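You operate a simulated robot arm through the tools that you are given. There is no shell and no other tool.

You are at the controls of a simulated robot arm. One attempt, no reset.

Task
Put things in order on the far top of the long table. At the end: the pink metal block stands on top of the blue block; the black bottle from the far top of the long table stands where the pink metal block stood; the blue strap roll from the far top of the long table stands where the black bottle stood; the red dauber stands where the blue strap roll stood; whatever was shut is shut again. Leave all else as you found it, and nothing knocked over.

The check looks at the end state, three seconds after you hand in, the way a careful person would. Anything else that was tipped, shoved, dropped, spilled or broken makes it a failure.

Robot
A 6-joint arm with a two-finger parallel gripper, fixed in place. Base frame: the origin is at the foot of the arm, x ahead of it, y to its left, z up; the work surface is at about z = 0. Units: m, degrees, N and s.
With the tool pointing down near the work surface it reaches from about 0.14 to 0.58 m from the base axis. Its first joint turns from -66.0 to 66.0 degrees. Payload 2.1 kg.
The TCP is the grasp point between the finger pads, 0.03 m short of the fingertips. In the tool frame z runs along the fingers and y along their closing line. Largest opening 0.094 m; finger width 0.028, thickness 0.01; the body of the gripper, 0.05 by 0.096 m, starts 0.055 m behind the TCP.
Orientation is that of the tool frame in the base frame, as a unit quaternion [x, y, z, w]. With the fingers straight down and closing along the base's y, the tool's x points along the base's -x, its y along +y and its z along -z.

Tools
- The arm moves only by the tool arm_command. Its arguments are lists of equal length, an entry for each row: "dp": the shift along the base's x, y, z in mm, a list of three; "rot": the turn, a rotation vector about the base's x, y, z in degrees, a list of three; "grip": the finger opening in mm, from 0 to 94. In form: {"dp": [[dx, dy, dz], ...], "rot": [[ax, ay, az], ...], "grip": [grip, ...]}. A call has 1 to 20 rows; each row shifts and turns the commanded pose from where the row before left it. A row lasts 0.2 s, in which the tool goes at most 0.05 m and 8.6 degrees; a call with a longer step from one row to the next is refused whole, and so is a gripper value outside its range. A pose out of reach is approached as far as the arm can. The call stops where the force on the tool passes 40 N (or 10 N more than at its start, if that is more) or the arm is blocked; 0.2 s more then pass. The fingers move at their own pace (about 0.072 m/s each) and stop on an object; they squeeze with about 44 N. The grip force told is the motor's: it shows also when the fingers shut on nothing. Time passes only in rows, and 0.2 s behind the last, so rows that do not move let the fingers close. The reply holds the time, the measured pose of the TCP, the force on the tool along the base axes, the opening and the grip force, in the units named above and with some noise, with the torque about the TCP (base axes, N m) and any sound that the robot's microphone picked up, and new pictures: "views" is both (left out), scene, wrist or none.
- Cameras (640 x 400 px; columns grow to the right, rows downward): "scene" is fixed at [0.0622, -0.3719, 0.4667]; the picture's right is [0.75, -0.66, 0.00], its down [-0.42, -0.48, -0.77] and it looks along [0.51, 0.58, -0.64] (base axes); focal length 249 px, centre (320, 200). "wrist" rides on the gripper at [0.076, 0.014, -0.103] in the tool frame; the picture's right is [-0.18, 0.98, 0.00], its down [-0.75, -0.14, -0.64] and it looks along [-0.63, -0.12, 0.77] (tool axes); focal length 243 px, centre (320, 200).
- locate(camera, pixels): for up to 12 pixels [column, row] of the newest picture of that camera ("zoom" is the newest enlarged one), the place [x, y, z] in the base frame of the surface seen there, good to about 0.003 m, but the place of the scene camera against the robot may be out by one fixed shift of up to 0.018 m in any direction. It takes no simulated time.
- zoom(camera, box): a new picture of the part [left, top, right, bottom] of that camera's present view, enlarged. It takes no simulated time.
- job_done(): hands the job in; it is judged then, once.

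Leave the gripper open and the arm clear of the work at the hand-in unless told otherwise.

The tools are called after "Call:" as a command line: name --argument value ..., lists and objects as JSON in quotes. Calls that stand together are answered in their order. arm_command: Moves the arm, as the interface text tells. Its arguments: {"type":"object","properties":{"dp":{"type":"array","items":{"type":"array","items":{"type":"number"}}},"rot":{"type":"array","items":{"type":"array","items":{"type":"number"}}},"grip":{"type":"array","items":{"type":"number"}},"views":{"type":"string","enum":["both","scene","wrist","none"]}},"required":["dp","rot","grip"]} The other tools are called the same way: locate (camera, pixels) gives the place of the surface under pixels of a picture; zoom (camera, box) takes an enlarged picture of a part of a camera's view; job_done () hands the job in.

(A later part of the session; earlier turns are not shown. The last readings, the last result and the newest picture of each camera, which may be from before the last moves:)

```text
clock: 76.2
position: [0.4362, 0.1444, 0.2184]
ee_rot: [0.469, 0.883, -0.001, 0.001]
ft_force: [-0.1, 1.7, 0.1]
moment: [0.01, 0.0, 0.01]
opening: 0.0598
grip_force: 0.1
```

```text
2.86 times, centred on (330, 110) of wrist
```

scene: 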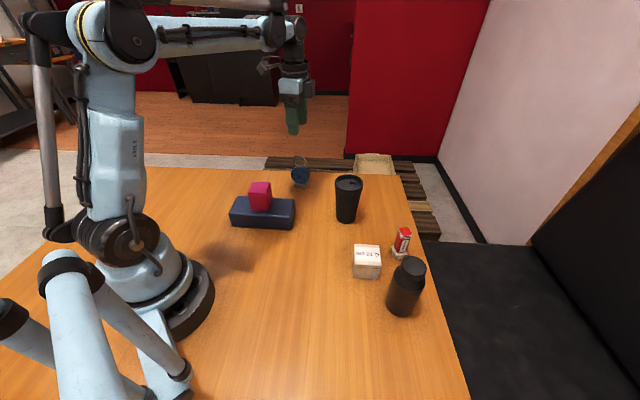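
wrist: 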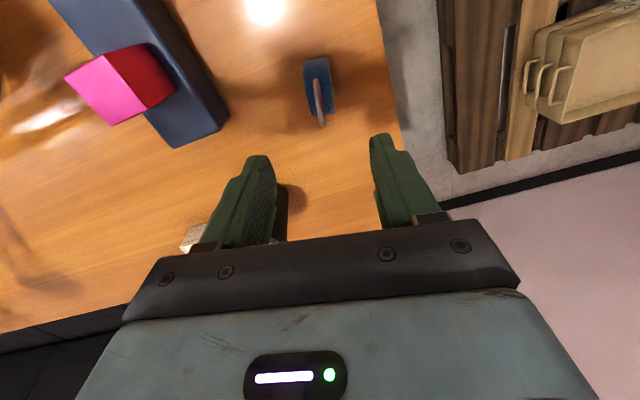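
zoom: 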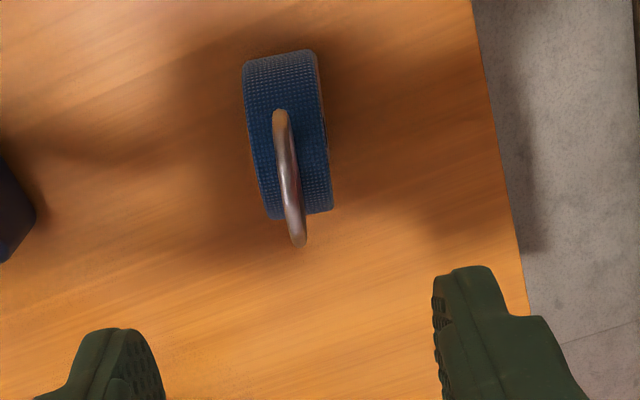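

I locate points on the roll's two rims and its ring from this view.

Call:
locate --camera "zoom" --pixels '[[250, 70], [312, 60], [258, 140], [322, 130], [272, 210], [328, 205], [265, 100], [300, 90], [282, 118], [288, 170], [296, 238], [310, 180]]'

```text
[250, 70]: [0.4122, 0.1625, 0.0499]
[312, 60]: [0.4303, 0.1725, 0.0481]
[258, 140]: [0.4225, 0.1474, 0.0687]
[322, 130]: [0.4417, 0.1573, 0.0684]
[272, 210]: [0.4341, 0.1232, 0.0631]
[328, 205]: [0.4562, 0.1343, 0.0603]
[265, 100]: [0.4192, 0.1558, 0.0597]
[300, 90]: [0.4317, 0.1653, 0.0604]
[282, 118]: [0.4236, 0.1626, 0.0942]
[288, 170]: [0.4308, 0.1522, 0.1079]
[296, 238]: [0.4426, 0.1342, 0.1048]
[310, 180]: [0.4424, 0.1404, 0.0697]
```

The roll's centre is at [0.4355,0.145], its plane at about -57.5°, disc top 0.071, ring top 0.108. I trim the turn by -1.5° and lower 100 mm so the ring comes between the fingers, then check.

Call:
arm_command --dp '[[0.5, 0.5, -10], [0, 0, -20], [0, 0, -25], [0, 0, -25], [0, 0, -20], [0, 0, 0]]' --rot '[[0, 0, -0.5], [0, 0, -0.5], [0, 0, -0.5], [0, 0, 0], [0, 0, 0], [0, 0, 0]]' --grip '[60, 60, 60, 60, 60, 60]' --views "both"

Call:
zoom --camera "wrist" --box '[220, 80, 420, 240]'

```text
clock: 77.6
position: [0.4352, 0.1452, 0.1203]
ee_rot: [0.48, 0.877, 0.0, 0.001]
ft_force: [0.7, 0.0, -0.1]
moment: [0.02, 0.02, 0.0]
opening: 0.06
grip_force: 0.1
```

scene: 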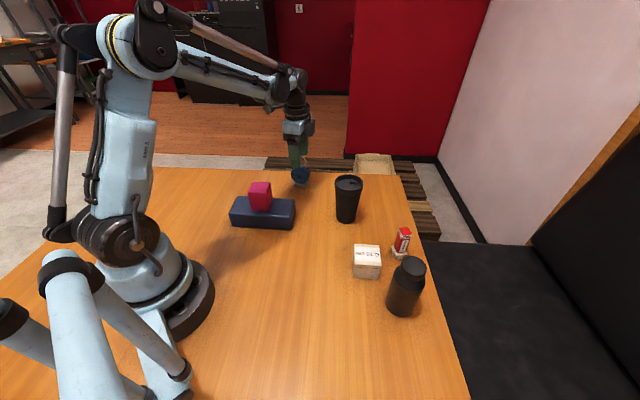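
wrist: 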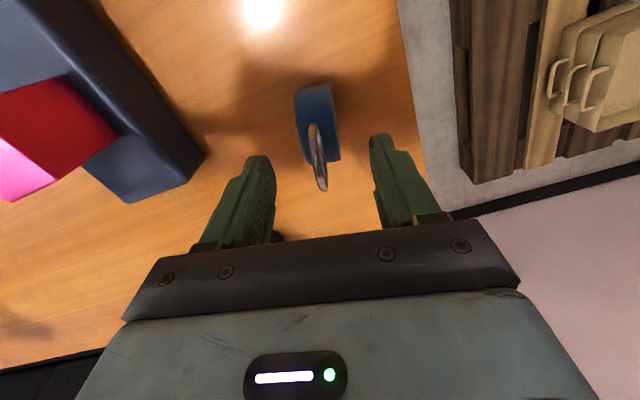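

```text
2.50 times, centred on (320, 160) of wrist
```

zoom: 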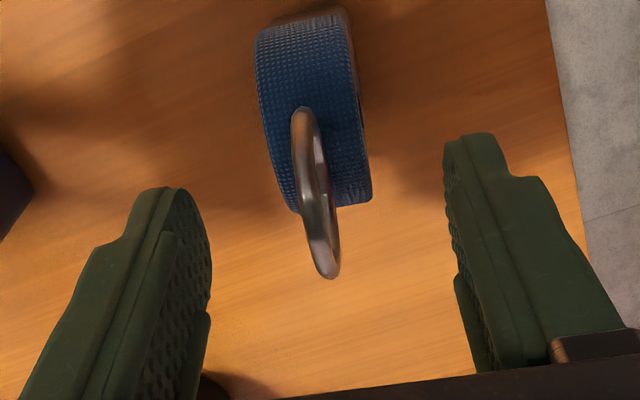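

The roll and its ring are centred between the fingers. I lower the last 56 mm to z≈0.064.

Call:
arm_command --dp '[[0, 0, -10], [0, 0, -15], [0, 0, -15], [0, 0, -11], [0, 0, -5], [0, 0, 0]]' --rot '[[0, 0, 0], [0, 0, 0], [0, 0, 0], [0, 0, 0], [0, 0, 0], [0, 0, 0]]' --grip '[60, 60, 60, 60, 60, 60]' --views "both"

Call:
zoom --camera "wrist" --box '[220, 80, 420, 240]'

Call:
zoom --camera "scene" --box '[260, 110, 350, 200]'

```text
clock: 79.0
position: [0.4359, 0.145, 0.064]
ee_rot: [0.48, 0.877, -0.001, 0.001]
ft_force: [0.2, 1.4, -0.4]
moment: [-0.04, -0.01, 0.0]
opening: 0.0598
grip_force: 0.0
```

scene: 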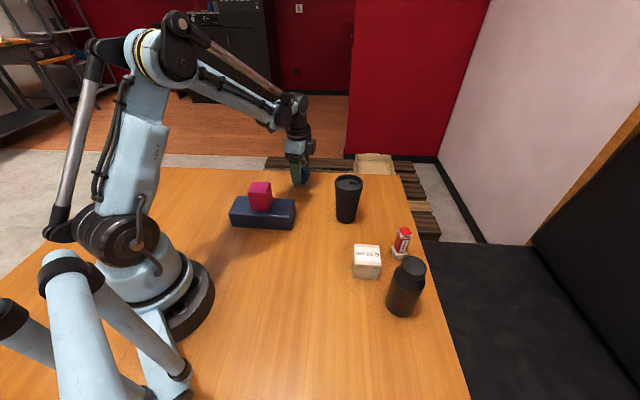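
wrist: 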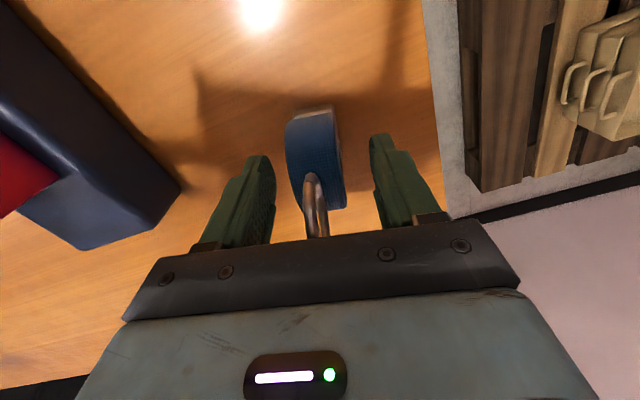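

```text
2.50 times, centred on (320, 160) of wrist
```

zoom: 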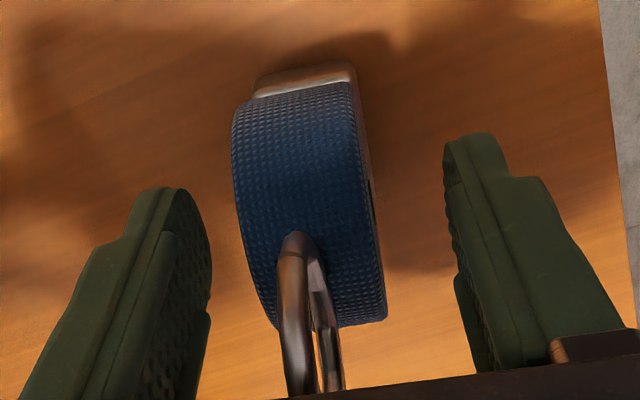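

```text
4.44 times, centred on (305, 155) of scene
```

zoom: 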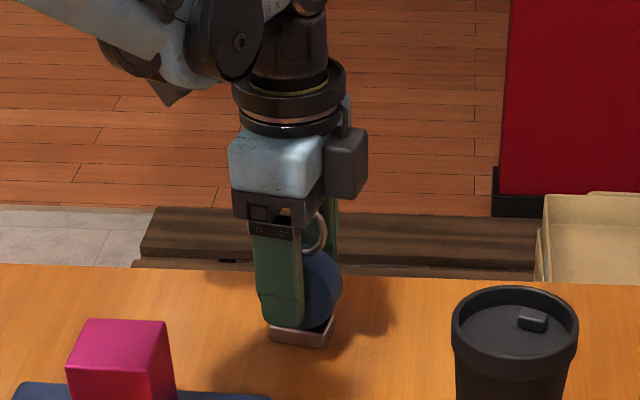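

Everything is centred and there is no force. I close gradually on the roll's flat faces.

Call:
arm_command --dp '[[0, 0, 0], [0, 0, 0], [0, 0, 0], [0, 0, 0], [0, 0, 0], [0, 0, 0], [0, 0, 0], [0, 0, 0]]' --rot '[[0, 0, 0], [0, 0, 0], [0, 0, 0], [0, 0, 0], [0, 0, 0], [0, 0, 0], [0, 0, 0], [0, 0, 0]]' --grip '[50, 42, 34, 28, 20, 0, 0, 0]' --views "wrist"

Call:
zoom --camera "wrist" --box '[220, 80, 420, 240]'

```text
clock: 80.8
position: [0.436, 0.1466, 0.064]
ee_rot: [0.48, 0.877, 0.0, 0.001]
ft_force: [-0.5, -0.8, -0.9]
moment: [-0.02, -0.01, 0.02]
opening: 0.0297
grip_force: 43.8
```

wrist: 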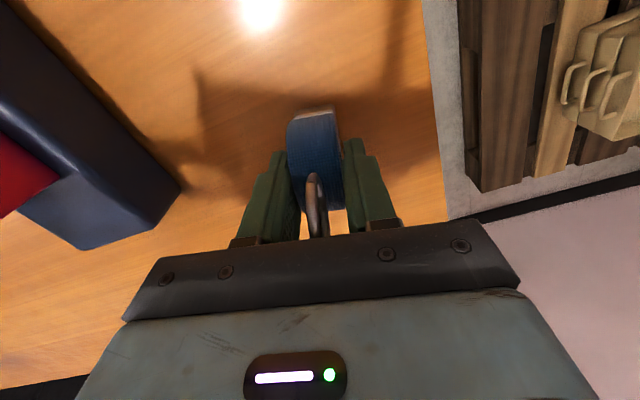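

```text
2.50 times, centred on (320, 160) of wrist
```

zoom: 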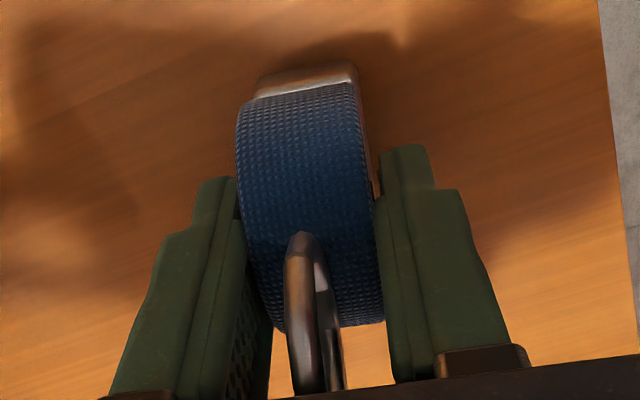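

The roll is held at 29.7 mm with 43.8 N. I lift gently 5 mm and check.

Call:
arm_command --dp '[[0, 0, 1], [0, 0, 2], [0, 0, 2], [0, 0, 0]]' --rot '[[0, 0, 0], [0, 0, 0], [0, 0, 0], [0, 0, 0]]' --grip '[0, 0, 0, 0]' --views "wrist"

Call:
zoom --camera "wrist" --box '[220, 80, 420, 240]'

Call:
zoom --camera "scene" --box '[260, 110, 350, 200]'

```text
clock: 81.8
position: [0.4347, 0.1441, 0.0684]
ee_rot: [0.48, 0.877, -0.001, 0.001]
ft_force: [-0.4, 0.0, -1.1]
moment: [-0.01, 0.02, -0.04]
opening: 0.0295
grip_force: 44.3
```

wrist: 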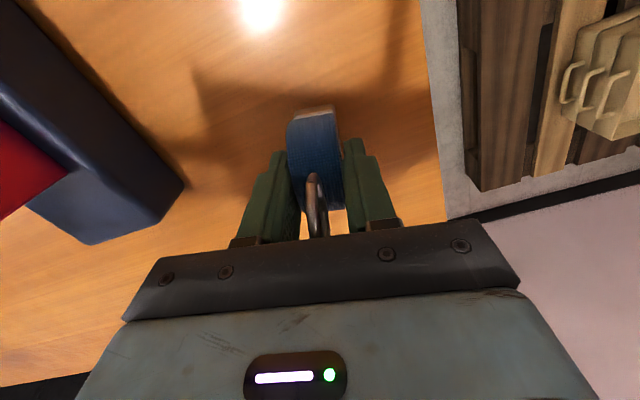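

```text
2.50 times, centred on (320, 160) of wrist
```

zoom: 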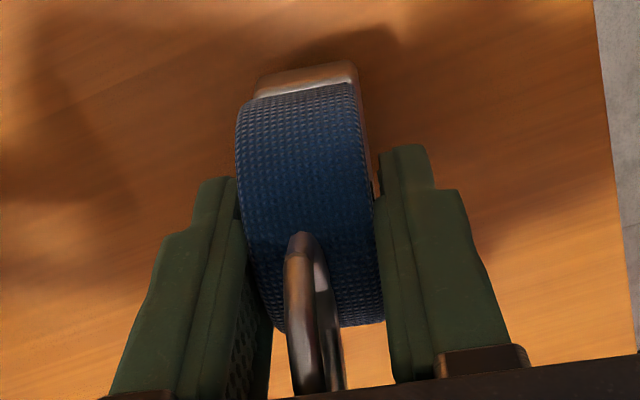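

```text
4.44 times, centred on (305, 155) of scene
```

zoom: 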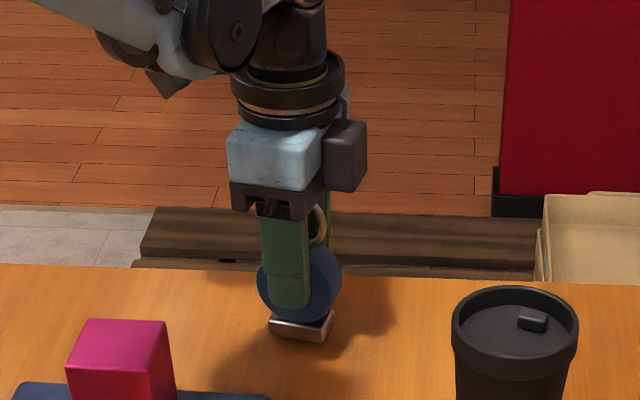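

The whole roll, foot included, rises with the fingers. I lift a further 45 mm smoothly.

Call:
arm_command --dp '[[0, 0, 2], [0, 0, 4], [0, 0, 6], [0, 0, 7], [0, 0, 7], [0, 0, 6], [0, 0, 5], [0, 0, 4], [0, 0, 3], [0, 0, 1], [0, 0, 0]]' --rot '[[0, 0, 0], [0, 0, 0], [0, 0, 0], [0, 0, 0], [0, 0, 0], [0, 0, 0], [0, 0, 0], [0, 0, 0], [0, 0, 0], [0, 0, 0], [0, 0, 0]]' --grip '[0, 0, 0, 0, 0, 0, 0, 0, 0, 0, 0]' --views "both"

Call:
arm_command --dp '[[1.16, -1.59, 0], [2.33, -3.19, 0], [3.49, -4.78, 0], [4.66, -6.37, 0], [5.82, -7.96, 0], [6.99, -9.56, 0], [8.15, -11.15, 0], [8.15, -11.15, 0], [8.15, -11.15, 0], [8.15, -11.15, 0], [6.99, -9.56, 0], [5.82, -7.96, 0], [4.66, -6.37, 0], [3.49, -4.78, 0], [2.33, -3.19, 0], [1.16, -1.59, 0], [0, 0, 0]]' --rot '[[0, 0, 0], [0, 0, 0], [0, 0, 0], [0, 0, 0], [0, 0, 0], [0, 0, 0], [0, 0, 0], [0, 0, 0], [0, 0, 0], [0, 0, 0], [0, 0, 0], [0, 0, 0], [0, 0, 0], [0, 0, 0], [0, 0, 0], [0, 0, 0], [0, 0, 0]]' --grip '[0, 0, 0, 0, 0, 0, 0, 0, 0, 0, 0, 0, 0, 0, 0, 0, 0]' --views "both"

```text
clock: 84.2
position: [0.4354, 0.145, 0.1146]
ee_rot: [0.48, 0.877, -0.001, 0.001]
ft_force: [0.6, -0.7, -0.6]
moment: [0.02, -0.02, 0.02]
opening: 0.0297
grip_force: 44.0
```

scene: 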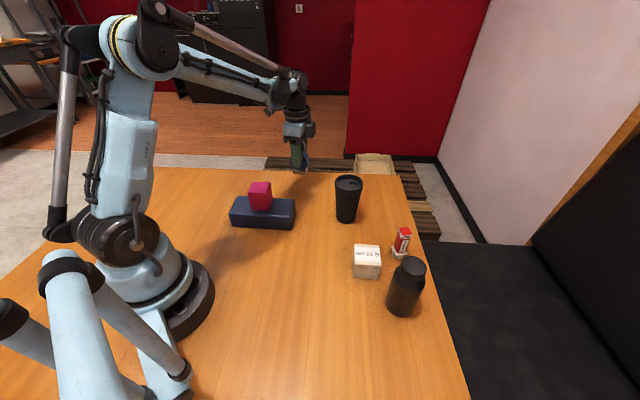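
wrist: 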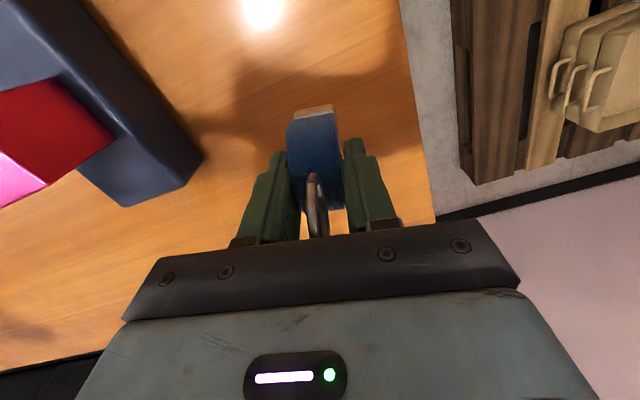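

```text
clock: 87.8
position: [0.5159, 0.0334, 0.1145]
ee_rot: [0.48, 0.877, 0.0, 0.001]
ft_force: [0.3, -0.5, -0.3]
moment: [0.0, -0.03, -0.02]
opening: 0.0294
grip_force: 43.7
```

scene: 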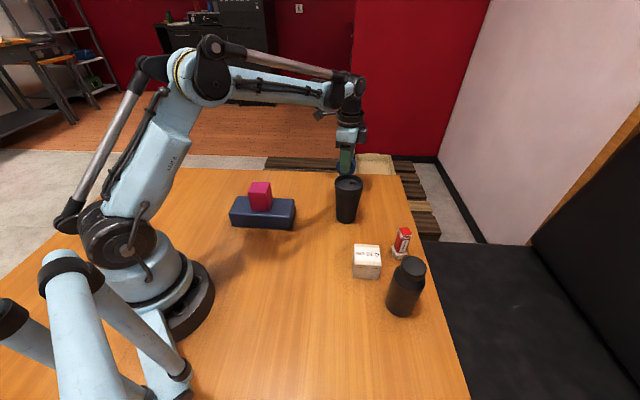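
wrist: 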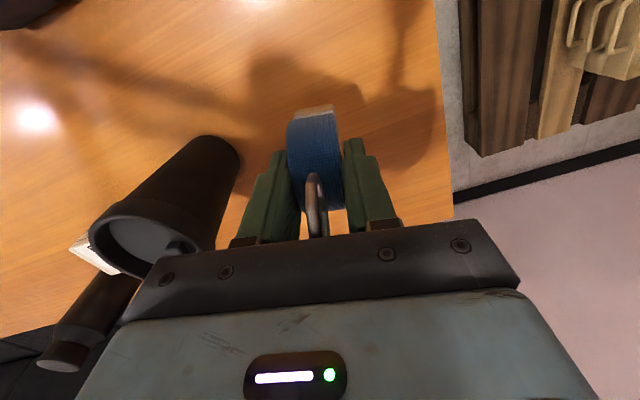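

The roll is above the bottle's old spot, tumbler clear to the left. I lower it 44 mm of the 50 mm.

Call:
arm_command --dp '[[0, 0, -2], [0, 0, -4], [0, 0, -6], [0, 0, -7], [0, 0, -7], [0, 0, -6], [0, 0, -5], [0, 0, -4], [0, 0, -2], [0, 0, -1], [0, 0, 0]]' --rot '[[0, 0, 0], [0, 0, 0], [0, 0, 0], [0, 0, 0], [0, 0, 0], [0, 0, 0], [0, 0, 0], [0, 0, 0], [0, 0, 0], [0, 0, 0], [0, 0, 0]]' --grip '[0, 0, 0, 0, 0, 0, 0, 0, 0, 0, 0]' --views "both"

Call:
arm_command --dp '[[0, 0, -1.5], [0, 0, -1.5], [0, 0, -1], [0, 0, -0.5], [0, 0, 0]]' --rot '[[0, 0, 0], [0, 0, 0], [0, 0, 0], [0, 0, 0], [0, 0, 0]]' --grip '[0, 0, 0, 0, 0]' --views "none"

```text
clock: 90.2
position: [0.5164, 0.0318, 0.0696]
ee_rot: [0.48, 0.877, 0.0, 0.001]
ft_force: [0.7, 0.1, -0.5]
moment: [0.03, 0.02, 0.0]
opening: 0.0297
grip_force: 43.8
```

scene: 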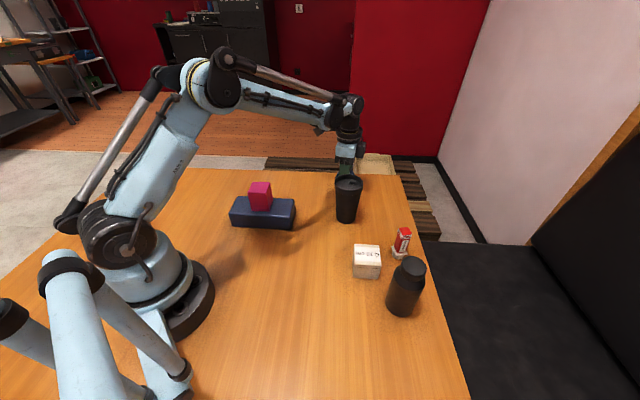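
wrist: 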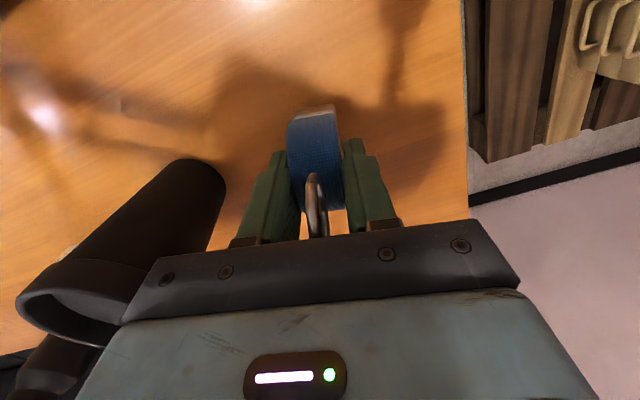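

```text
clock: 91.4
position: [0.5162, 0.0332, 0.0664]
ee_rot: [0.48, 0.877, -0.001, 0.0]
ft_force: [0.7, -0.1, -1.2]
moment: [-0.03, -0.01, -0.02]
opening: 0.0296
grip_force: 44.2
```

Still hanging with about 1.5 mm to go. I continue in half-millimetre steps.

Call:
arm_command --dp '[[0, 0, -0.5], [0, 0, -0.3], [0, 0, 0]]' --rot '[[0, 0, 0], [0, 0, 0], [0, 0, 0]]' --grip '[0, 0, 0]' --views "none"

Call:
arm_command --dp '[[0, 0, -0.4], [0, 0, 0]]' --rot '[[0, 0, 0], [0, 0, 0]]' --grip '[0, 0]' --views "none"

```text
clock: 92.2
position: [0.5173, 0.0322, 0.0651]
ee_rot: [0.48, 0.877, 0.0, 0.001]
ft_force: [0.6, -0.6, -0.9]
moment: [0.02, 0.0, 0.0]
opening: 0.0297
grip_force: 44.2
```

```text
clock: 92.8
position: [0.5169, 0.0327, 0.066]
ee_rot: [0.48, 0.877, 0.0, 0.001]
ft_force: [-0.1, 0.4, -0.7]
moment: [0.02, 0.04, -0.02]
opening: 0.0298
grip_force: 44.0
```

Call:
arm_command --dp '[[0, 0, -0.4], [0, 0, 0]]' --rot '[[0, 0, 0], [0, 0, 0]]' --grip '[0, 0]' --views "none"

```text
clock: 93.4
position: [0.5167, 0.0334, 0.0651]
ee_rot: [0.48, 0.877, -0.001, 0.001]
ft_force: [-0.6, -0.7, -1.2]
moment: [-0.02, 0.0, 0.02]
opening: 0.0296
grip_force: 44.0
```

Call:
arm_command --dp '[[0, 0, -0.4], [0, 0, 0]]' --rot '[[0, 0, 0], [0, 0, 0]]' --grip '[0, 0]' --views "none"

```text
clock: 94.0
position: [0.5165, 0.0333, 0.0645]
ee_rot: [0.48, 0.877, 0.0, 0.001]
ft_force: [0.2, 0.0, -0.6]
moment: [0.0, 0.01, 0.01]
opening: 0.0298
grip_force: 44.1
```

Call:
arm_command --dp '[[0, 0, -0.4], [0, 0, 0]]' --rot '[[0, 0, 0], [0, 0, 0]]' --grip '[0, 0]' --views "wrist"

Call:
zoom --camera "wrist" --box '[220, 80, 420, 240]'

```text
clock: 94.6
position: [0.5157, 0.0332, 0.0629]
ee_rot: [0.48, 0.877, 0.0, 0.001]
ft_force: [0.8, 1.8, 17.0]
moment: [-0.01, -0.15, 0.0]
opening: 0.0297
grip_force: 43.6
```

wrist: 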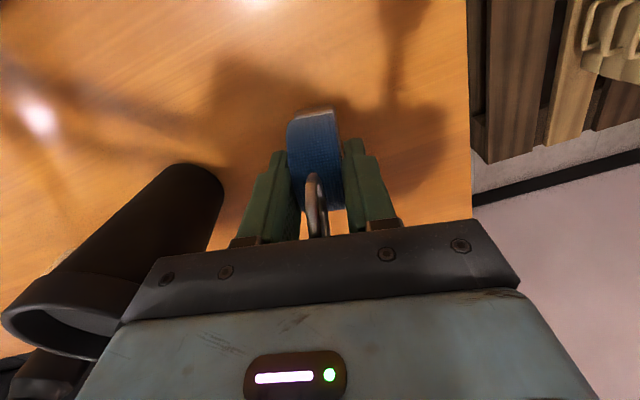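

```text
2.50 times, centred on (320, 160) of wrist
```

zoom: 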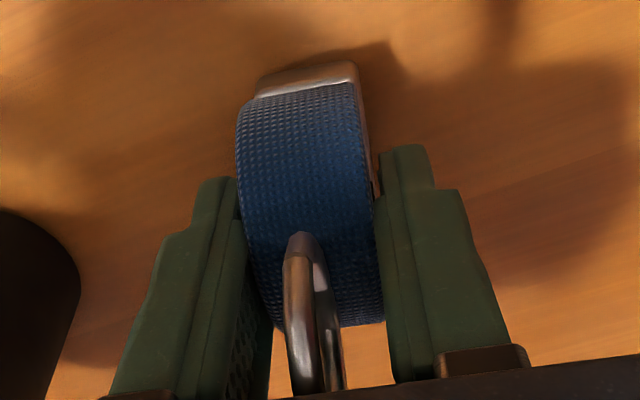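

Contact at +17 N: the foot is on the table. I ease up 0.2 mm, then open slowly.

Call:
arm_command --dp '[[0, 0, 0.2], [0, 0, 0], [0, 0, 0], [0, 0, 0], [0, 0, 0], [0, 0, 0], [0, 0, 0], [0, 0, 0], [0, 0, 0], [0, 0, 0]]' --rot '[[0, 0, 0], [0, 0, 0], [0, 0, 0], [0, 0, 0], [0, 0, 0], [0, 0, 0], [0, 0, 0], [0, 0, 0], [0, 0, 0], [0, 0, 0]]' --grip '[0, 28, 30, 31, 32, 34, 38, 46, 56, 60]'

Call:
zoom --camera "wrist" --box '[220, 80, 420, 240]'

```text
clock: 96.8
position: [0.5174, 0.0328, 0.0644]
ee_rot: [0.48, 0.877, -0.001, 0.0]
ft_force: [-0.4, 0.1, -0.6]
moment: [0.03, 0.01, -0.03]
opening: 0.0602
grip_force: 0.1
```

scene: 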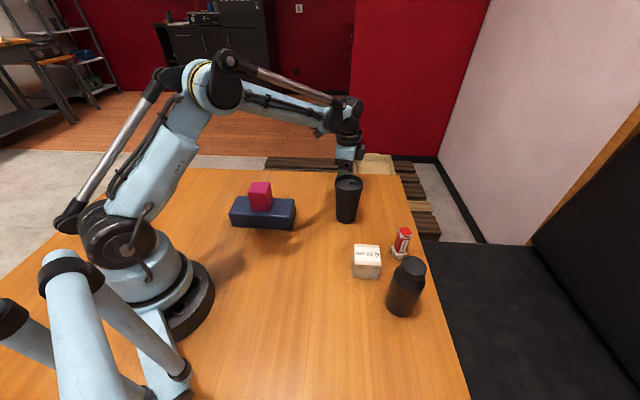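
wrist: 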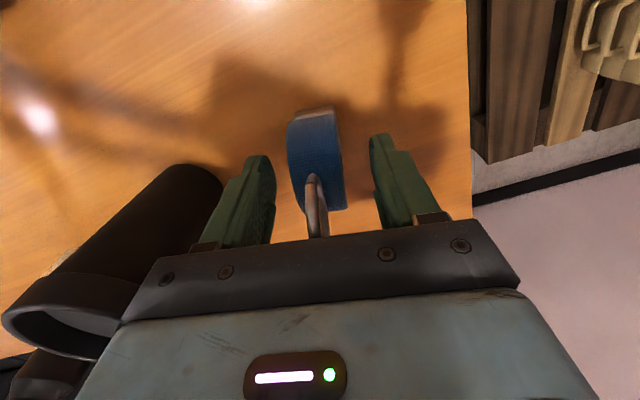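

```text
2.50 times, centred on (320, 160) of wrist
```

zoom: 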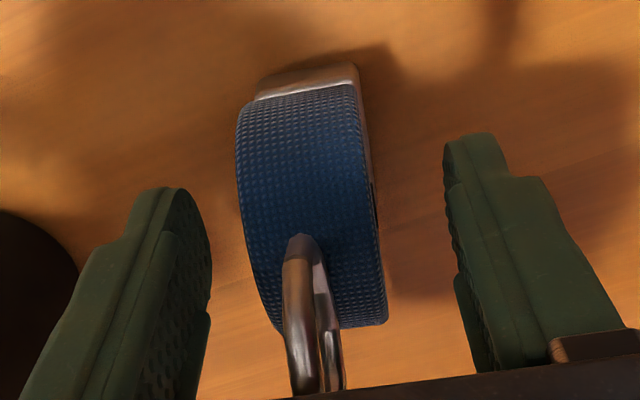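

The roll stands free between the open fingers. I rise straight up.

Call:
arm_command --dp '[[0, 0, 4], [0, 0, 10], [0, 0, 20], [0, 0, 30], [0, 0, 35], [0, 0, 35], [0, 0, 25], [0, 0, 0]]' --rot '[[0, 0, 0], [0, 0, 0], [0, 0, 0], [0, 0, 0], [0, 0, 0], [0, 0, 0], [0, 0, 0], [0, 0, 0]]' --grip '[60, 60, 60, 60, 60, 60, 60, 60]'

Call:
zoom --camera "wrist" --box '[220, 30, 420, 160]'

Call:
zoom --camera "scene" --box '[290, 100, 440, 220]'

```text
clock: 98.6
position: [0.5166, 0.0344, 0.2232]
ee_rot: [0.48, 0.878, 0.0, 0.001]
ft_force: [0.4, 0.6, 0.0]
moment: [-0.03, 0.04, 0.04]
opening: 0.0599
grip_force: 0.1
```

scene: 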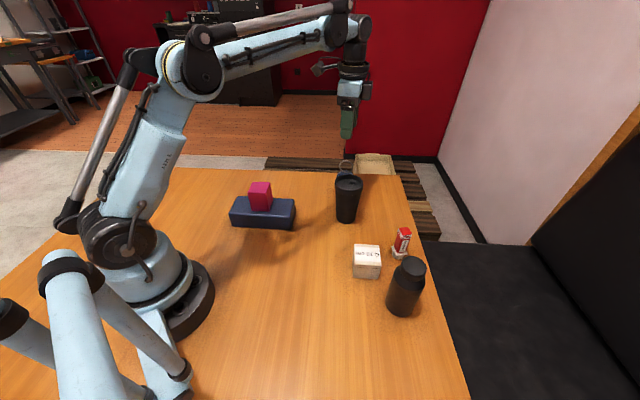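
wrist: 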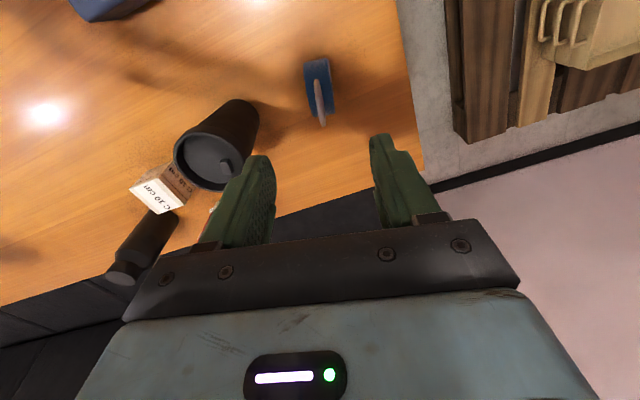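

```text
3.08 times, centred on (320, 95) of wrist
```

zoom: 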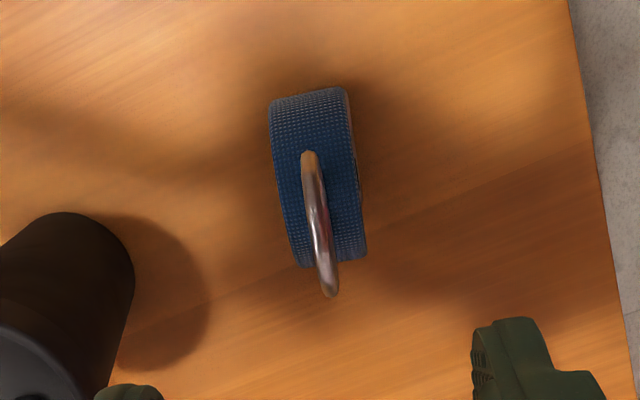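

```text
3.33 times, centred on (365, 160) of scene
```

zoom: 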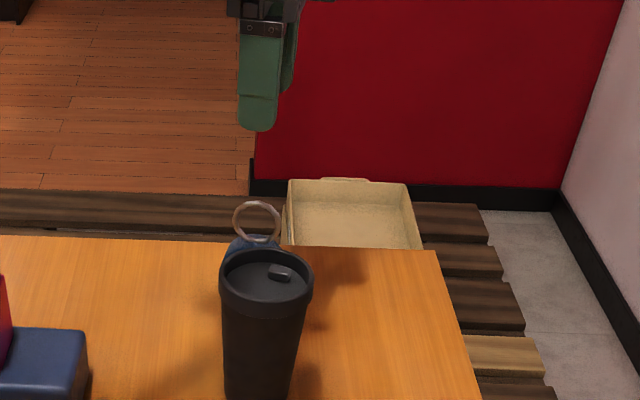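

The roll stands well on the bottle's old spot. Now for the dauber: I travel high to above it near [0.431,-0.2215], turning +12° back on the way.

Call:
arm_command --dp '[[-6, -17, 0], [-12, -36, 0], [-12, -36, 0], [-12, -36, 0], [-12, -36, 0], [-12, -36, 0], [-11, -34, 0], [-8.5, -25, 0], [0, 0, -15], [0, 0, 0], [0, 0, 0]]' --rot '[[0, 0, 1], [0, 0, 2], [0, 0, 2], [0, 0, 2], [0, 0, 2], [0, 0, 2], [0, 0, 1], [0, 0, 0], [0, 0, 0], [0, 0, 0], [0, 0, 0]]' --grip '[60, 60, 60, 60, 60, 60, 60, 60, 60, 60, 60]'

Call:
zoom --camera "wrist" --box '[260, 40, 380, 140]'

```text
clock: 101.0
position: [0.4314, -0.2225, 0.208]
ee_rot: [0.386, 0.923, 0.0, 0.001]
ft_force: [0.6, -0.3, 0.0]
moment: [0.06, 0.02, 0.0]
opening: 0.06
grip_force: 0.1
```

scene: 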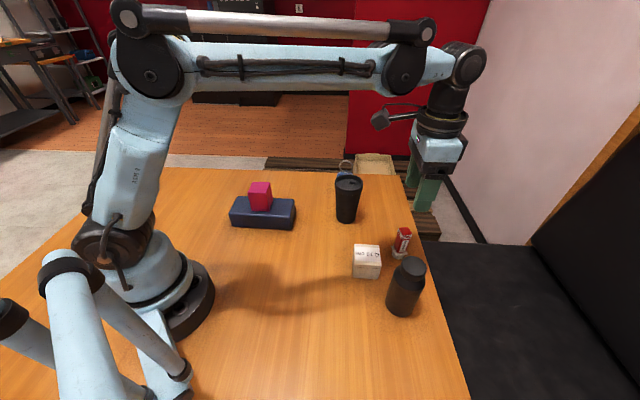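
wrist: 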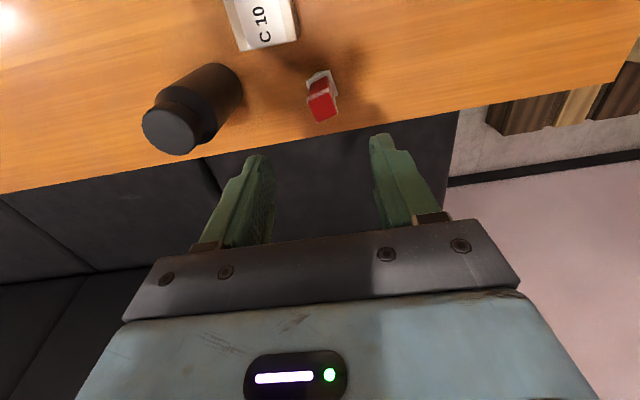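

```text
4.00 times, centred on (320, 90) of wrist
```

zoom: 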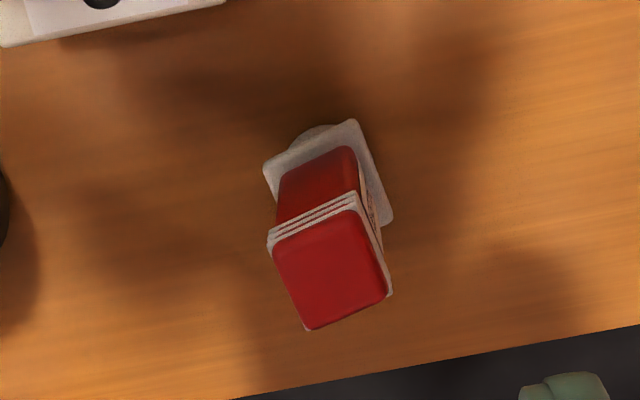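

The dauber is upright, centred at [0.4335,-0.222], about 21 mm square with edges at 57.5° and -32.6°. I turn +13°, shift 2.5 mm in x, set the fingers to 48 mm, lower 70 mm, then look.

Call:
arm_command --dp '[[1.5, 0, 0], [1, 0, 0], [0, 0, -10], [0, 0, -20], [0, 0, -20], [0, 0, -15], [0, 0, -5], [0, 0, 0]]' --rot '[[0, 0, 6.5], [0, 0, 6.5], [0, 0, 0], [0, 0, 0], [0, 0, 0], [0, 0, 0], [0, 0, 0], [0, 0, 0]]' --grip '[48, 48, 48, 48, 48, 48, 48, 48]'

Call:
zoom --camera "wrist" --box '[240, 80, 400, 220]'

```text
clock: 102.8
position: [0.4348, -0.2238, 0.1372]
ee_rot: [0.279, 0.96, 0.0, 0.001]
ft_force: [-0.2, 1.3, 0.5]
moment: [0.05, 0.01, 0.0]
opening: 0.0478
grip_force: 0.0
```

scene: 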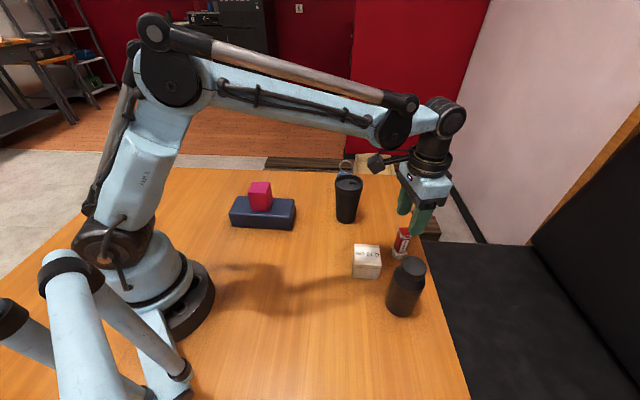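
wrist: 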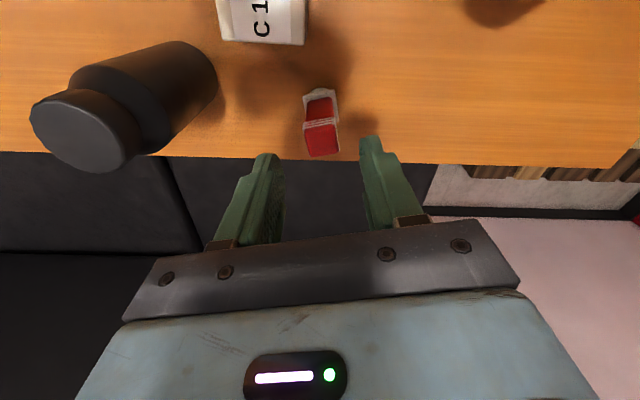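

```text
2.86 times, centred on (320, 150) of wrist
```

zoom: 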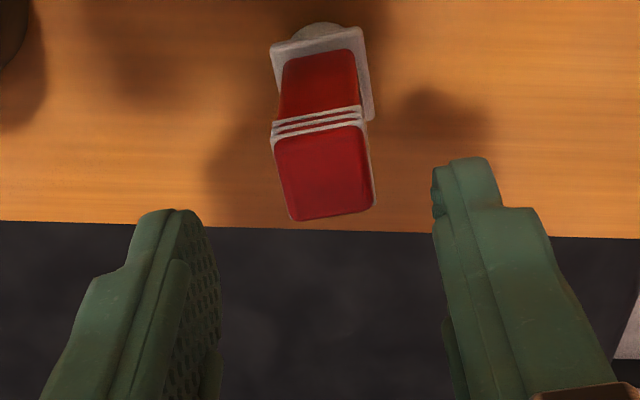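

The cap is lined up with the fingers; its centre is about 1.5 mm off in y, which I correct. Then I lower 80 mm, so that the tips stop just above the white flange.

Call:
arm_command --dp '[[-0.5, 1.5, -8], [0, 0, -16], [0, 0, -20], [0, 0, -20], [0, 0, -11], [0, 0, -5], [0, 0, 0]]' --rot '[[0, 0, 0], [0, 0, 0], [0, 0, 0], [0, 0, 0], [0, 0, 0], [0, 0, 0], [0, 0, 0]]' --grip '[48, 48, 48, 48, 48, 48, 48]'

Call:
zoom --camera "wrist" --box '[240, 100, 400, 240]'

Call:
zoom --camera "scene" --box '[350, 180, 470, 290]'

```text
clock: 104.4
position: [0.4336, -0.2204, 0.0574]
ee_rot: [0.28, 0.96, 0.0, 0.001]
ft_force: [0.6, 0.0, -0.4]
moment: [-0.01, -0.03, -0.01]
opening: 0.0478
grip_force: 0.0
```

scene: 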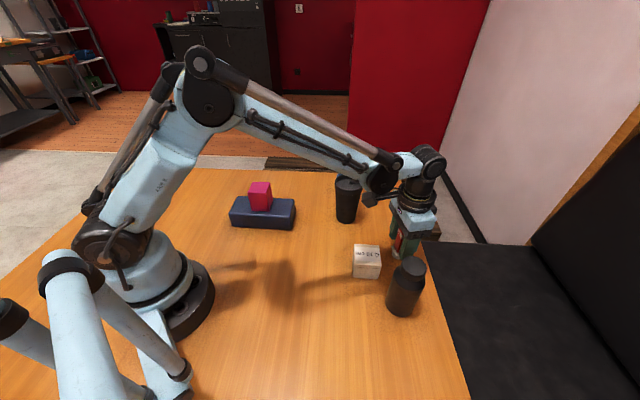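
wrist: 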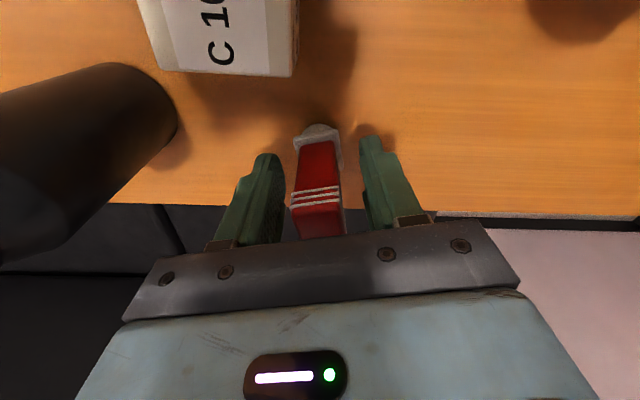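

```text
2.86 times, centred on (320, 170) of wrist
```

zoom: 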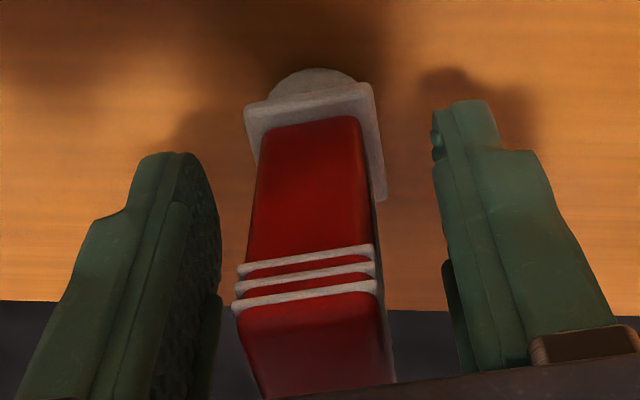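

```text
3.64 times, centred on (410, 235) of scene
```

zoom: 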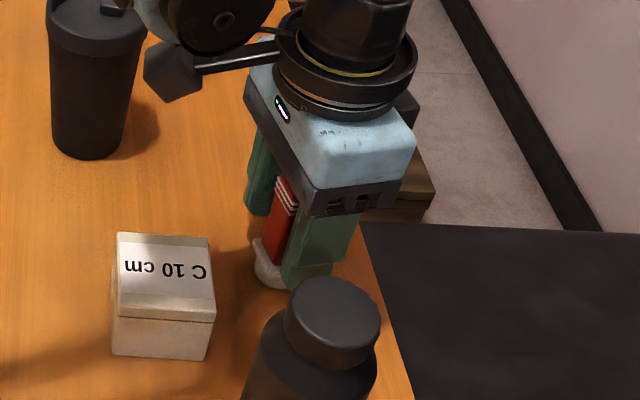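

The dauber is between the fingers, tips above the flange. I close gradually.

Call:
arm_command --dp '[[0, 0, 0], [0, 0, 0], [0, 0, 0], [0, 0, 0], [0, 0, 0], [0, 0, 0], [0, 0, 0], [0, 0, 0]]' --rot '[[0, 0, 0], [0, 0, 0], [0, 0, 0], [0, 0, 0], [0, 0, 0], [0, 0, 0], [0, 0, 0], [0, 0, 0]]' --grip '[40, 34, 29, 24, 15, 0, 0, 0]' --views "wrist"

Call:
zoom --camera "wrist" --box '[240, 100, 400, 240]'

```text
clock: 106.2
position: [0.4343, -0.2217, 0.0593]
ee_rot: [0.279, 0.96, 0.0, 0.001]
ft_force: [-0.6, -0.4, 0.2]
moment: [0.02, -0.01, 0.02]
opening: 0.0247
grip_force: 43.7
```

wrist: 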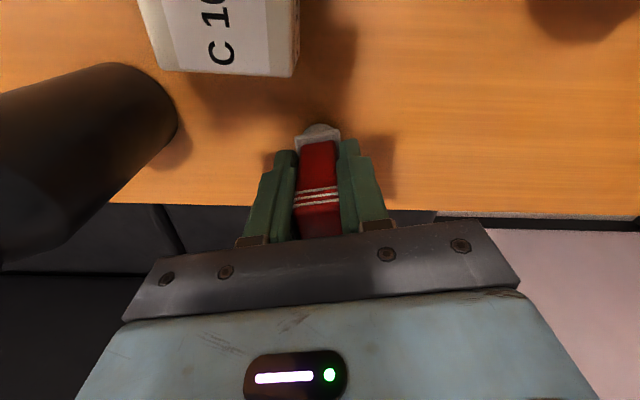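

```text
2.86 times, centred on (320, 170) of wrist
```

zoom: 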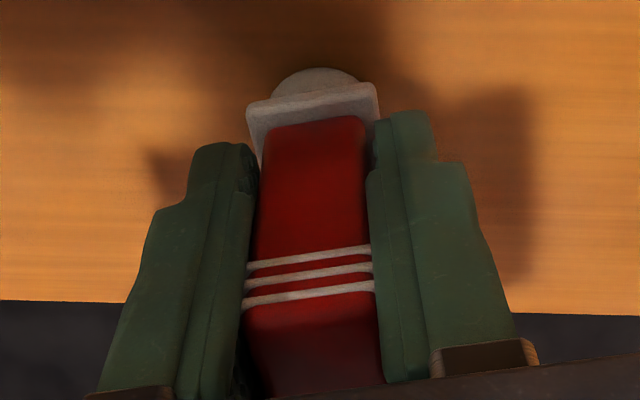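

Held at 24.7 mm, standing straight in the grip. I lift 5 mm gently and check.

Call:
arm_command --dp '[[0, 0, 1], [0, 0, 2], [0, 0, 2], [0, 0, 0]]' --rot '[[0, 0, 0], [0, 0, 0], [0, 0, 0], [0, 0, 0]]' --grip '[0, 0, 0, 0]' --views "wrist"

Call:
zoom --camera "wrist" --box '[240, 100, 400, 240]'

Call:
zoom --camera "scene" --box '[350, 180, 470, 290]'

```text
clock: 107.2
position: [0.4337, -0.2209, 0.0634]
ee_rot: [0.28, 0.96, -0.001, 0.001]
ft_force: [-0.9, 0.3, -1.5]
moment: [0.0, -0.01, -0.01]
opening: 0.0248
grip_force: 43.8
```

wrist: 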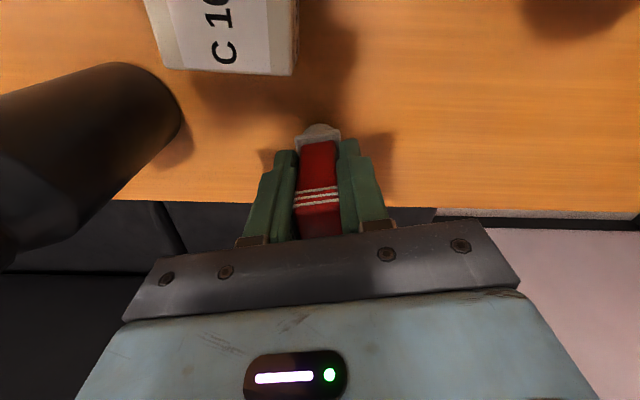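

```text
2.86 times, centred on (320, 170) of wrist
```

zoom: 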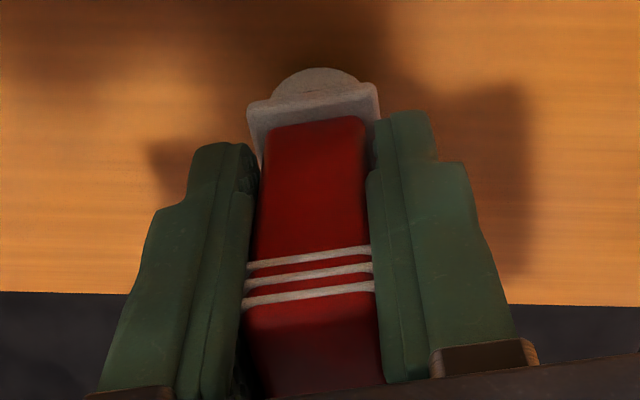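

```text
3.64 times, centred on (410, 235) of scene
```

zoom: 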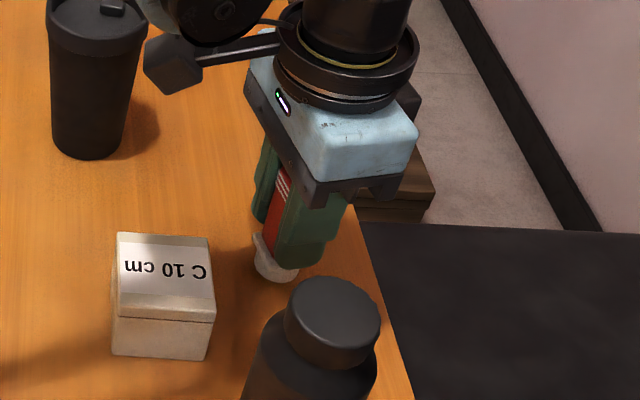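

The dauber rises cleanly (about -1.5 N). I lift it 148 mm more with a smooth ramp, since the path crosses over the tumbler.

Call:
arm_command --dp '[[0, 0, 2], [0, 0, 4], [0, 0, 6], [0, 0, 8], [0, 0, 10], [0, 0, 12], [0, 0, 12], [0, 0, 12], [0, 0, 12], [0, 0, 12], [0, 0, 12], [0, 0, 12], [0, 0, 10], [0, 0, 8], [0, 0, 6], [0, 0, 4], [0, 0, 3], [0, 0, 2], [0, 0, 1], [0, 0, 0]]' --rot '[[0, 0, 0], [0, 0, 0], [0, 0, 0], [0, 0, 0], [0, 0, 0], [0, 0, 0], [0, 0, 0], [0, 0, 0], [0, 0, 0], [0, 0, 0], [0, 0, 0], [0, 0, 0], [0, 0, 0], [0, 0, 0], [0, 0, 0], [0, 0, 0], [0, 0, 0], [0, 0, 0], [0, 0, 0], [0, 0, 0]]' --grip '[0, 0, 0, 0, 0, 0, 0, 0, 0, 0, 0, 0, 0, 0, 0, 0, 0, 0, 0, 0]'

```text
clock: 111.4
position: [0.4333, -0.2208, 0.2106]
ee_rot: [0.279, 0.96, 0.0, 0.001]
ft_force: [0.9, -0.8, 0.3]
moment: [0.01, -0.02, -0.01]
opening: 0.0246
grip_force: 43.7
```

scene: 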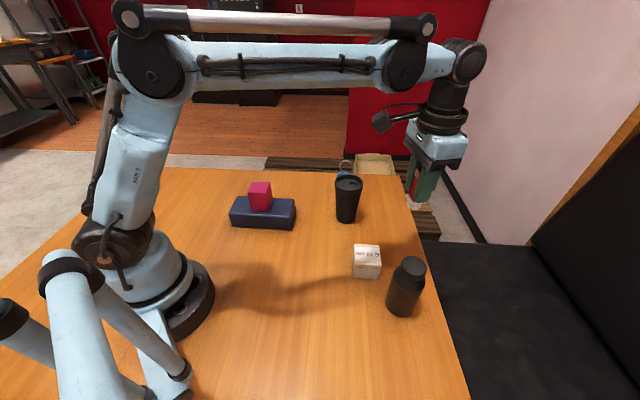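
wrist: 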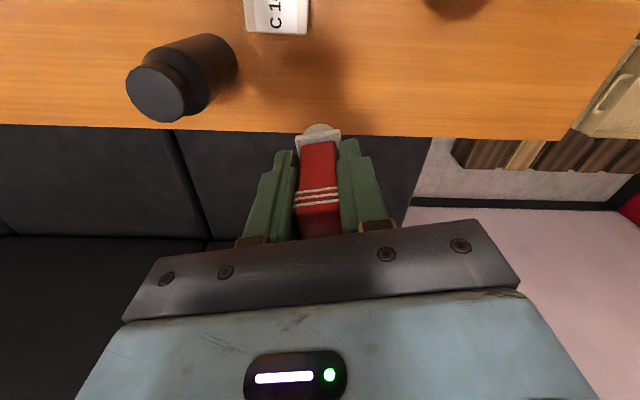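

The dauber hangs steady. I carry it toward the roll's old spot [0.4355,0.145] in two smooth moves.

Call:
arm_command --dp '[[0, 1.93, 0], [0, 3.85, 0], [0.1, 5.78, 0], [0.1, 7.71, 0], [0.1, 9.63, 0], [0.1, 9.63, 0], [0.1, 11.56, 0], [0.1, 13.48, 0], [0.1, 15.41, 0], [0.1, 17.34, 0], [0.1, 17.34, 0], [0.1, 15.41, 0], [0.1, 13.48, 0], [0.1, 11.56, 0], [0.1, 9.63, 0], [0, 7.71, 0], [0, 5.78, 0], [0, 3.85, 0], [0, 1.93, 0], [0, 0, 0]]' --rot '[[0, 0, 0], [0, 0, 0], [0, 0, 0], [0, 0, 0], [0, 0, 0], [0, 0, 0], [0, 0, 0], [0, 0, 0], [0, 0, 0], [0, 0, 0], [0, 0, 0], [0, 0, 0], [0, 0, 0], [0, 0, 0], [0, 0, 0], [0, 0, 0], [0, 0, 0], [0, 0, 0], [0, 0, 0], [0, 0, 0]]' --grip '[0, 0, 0, 0, 0, 0, 0, 0, 0, 0, 0, 0, 0, 0, 0, 0, 0, 0, 0, 0]' --views "both"

Call:
arm_command --dp '[[0, 1.93, 0], [0, 3.85, 0], [0.1, 5.78, 0], [0.1, 7.71, 0], [0.1, 9.63, 0], [0.1, 9.63, 0], [0.1, 11.56, 0], [0.1, 13.48, 0], [0.1, 15.41, 0], [0.1, 17.34, 0], [0.1, 17.34, 0], [0.1, 15.41, 0], [0.1, 13.48, 0], [0.1, 11.56, 0], [0.1, 9.63, 0], [0, 7.71, 0], [0, 5.78, 0], [0, 3.85, 0], [0, 1.93, 0], [0, 0, 0]]' --rot '[[0, 0, 0], [0, 0, 0], [0, 0, 0], [0, 0, 0], [0, 0, 0], [0, 0, 0], [0, 0, 0], [0, 0, 0], [0, 0, 0], [0, 0, 0], [0, 0, 0], [0, 0, 0], [0, 0, 0], [0, 0, 0], [0, 0, 0], [0, 0, 0], [0, 0, 0], [0, 0, 0], [0, 0, 0], [0, 0, 0]]' --grip '[0, 0, 0, 0, 0, 0, 0, 0, 0, 0, 0, 0, 0, 0, 0, 0, 0, 0, 0, 0]' --views "both"

```text
clock: 115.6
position: [0.4361, -0.0395, 0.2091]
ee_rot: [0.279, 0.96, 0.0, 0.0]
ft_force: [-0.5, 0.1, 0.1]
moment: [-0.05, 0.0, -0.02]
opening: 0.0246
grip_force: 43.4
```

scene: 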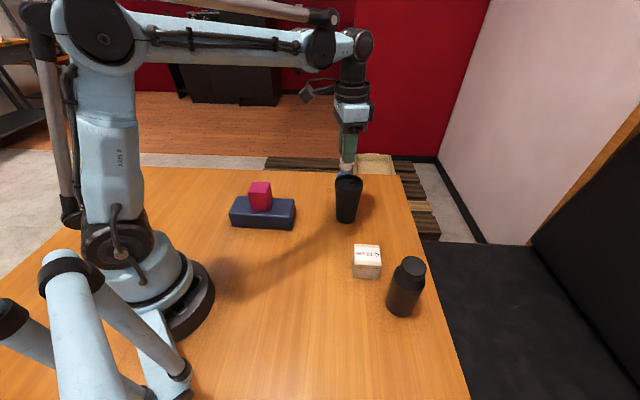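
wrist: 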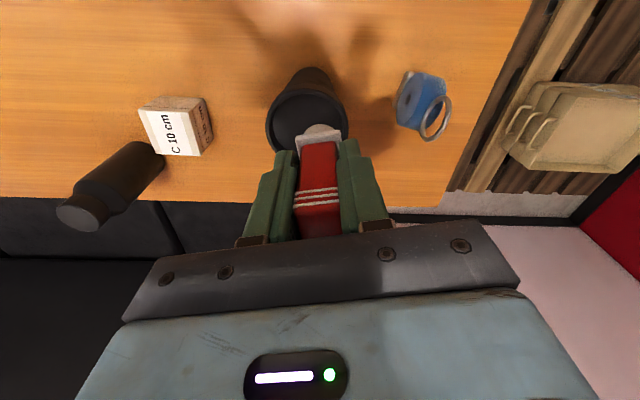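

```text
clock: 119.8
position: [0.4354, 0.1459, 0.2107]
ee_rot: [0.279, 0.96, 0.0, 0.001]
ft_force: [-0.3, -0.5, -0.1]
moment: [0.02, 0.01, 0.0]
opening: 0.0245
grip_force: 43.9
```

scene: 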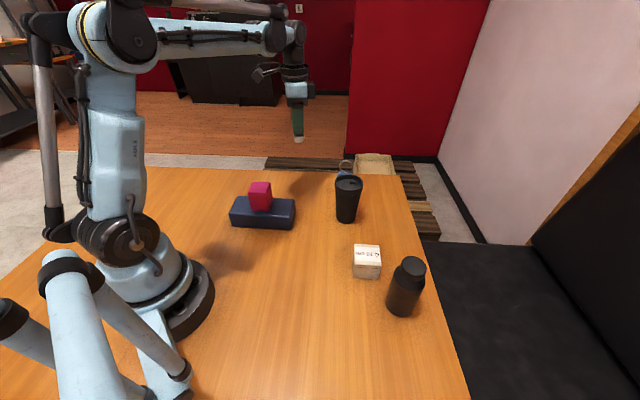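
wrist: 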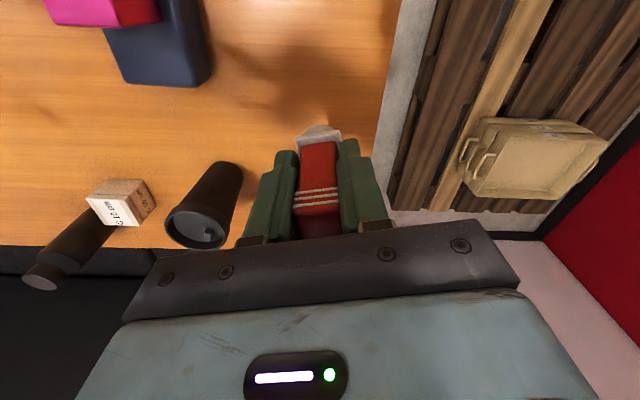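

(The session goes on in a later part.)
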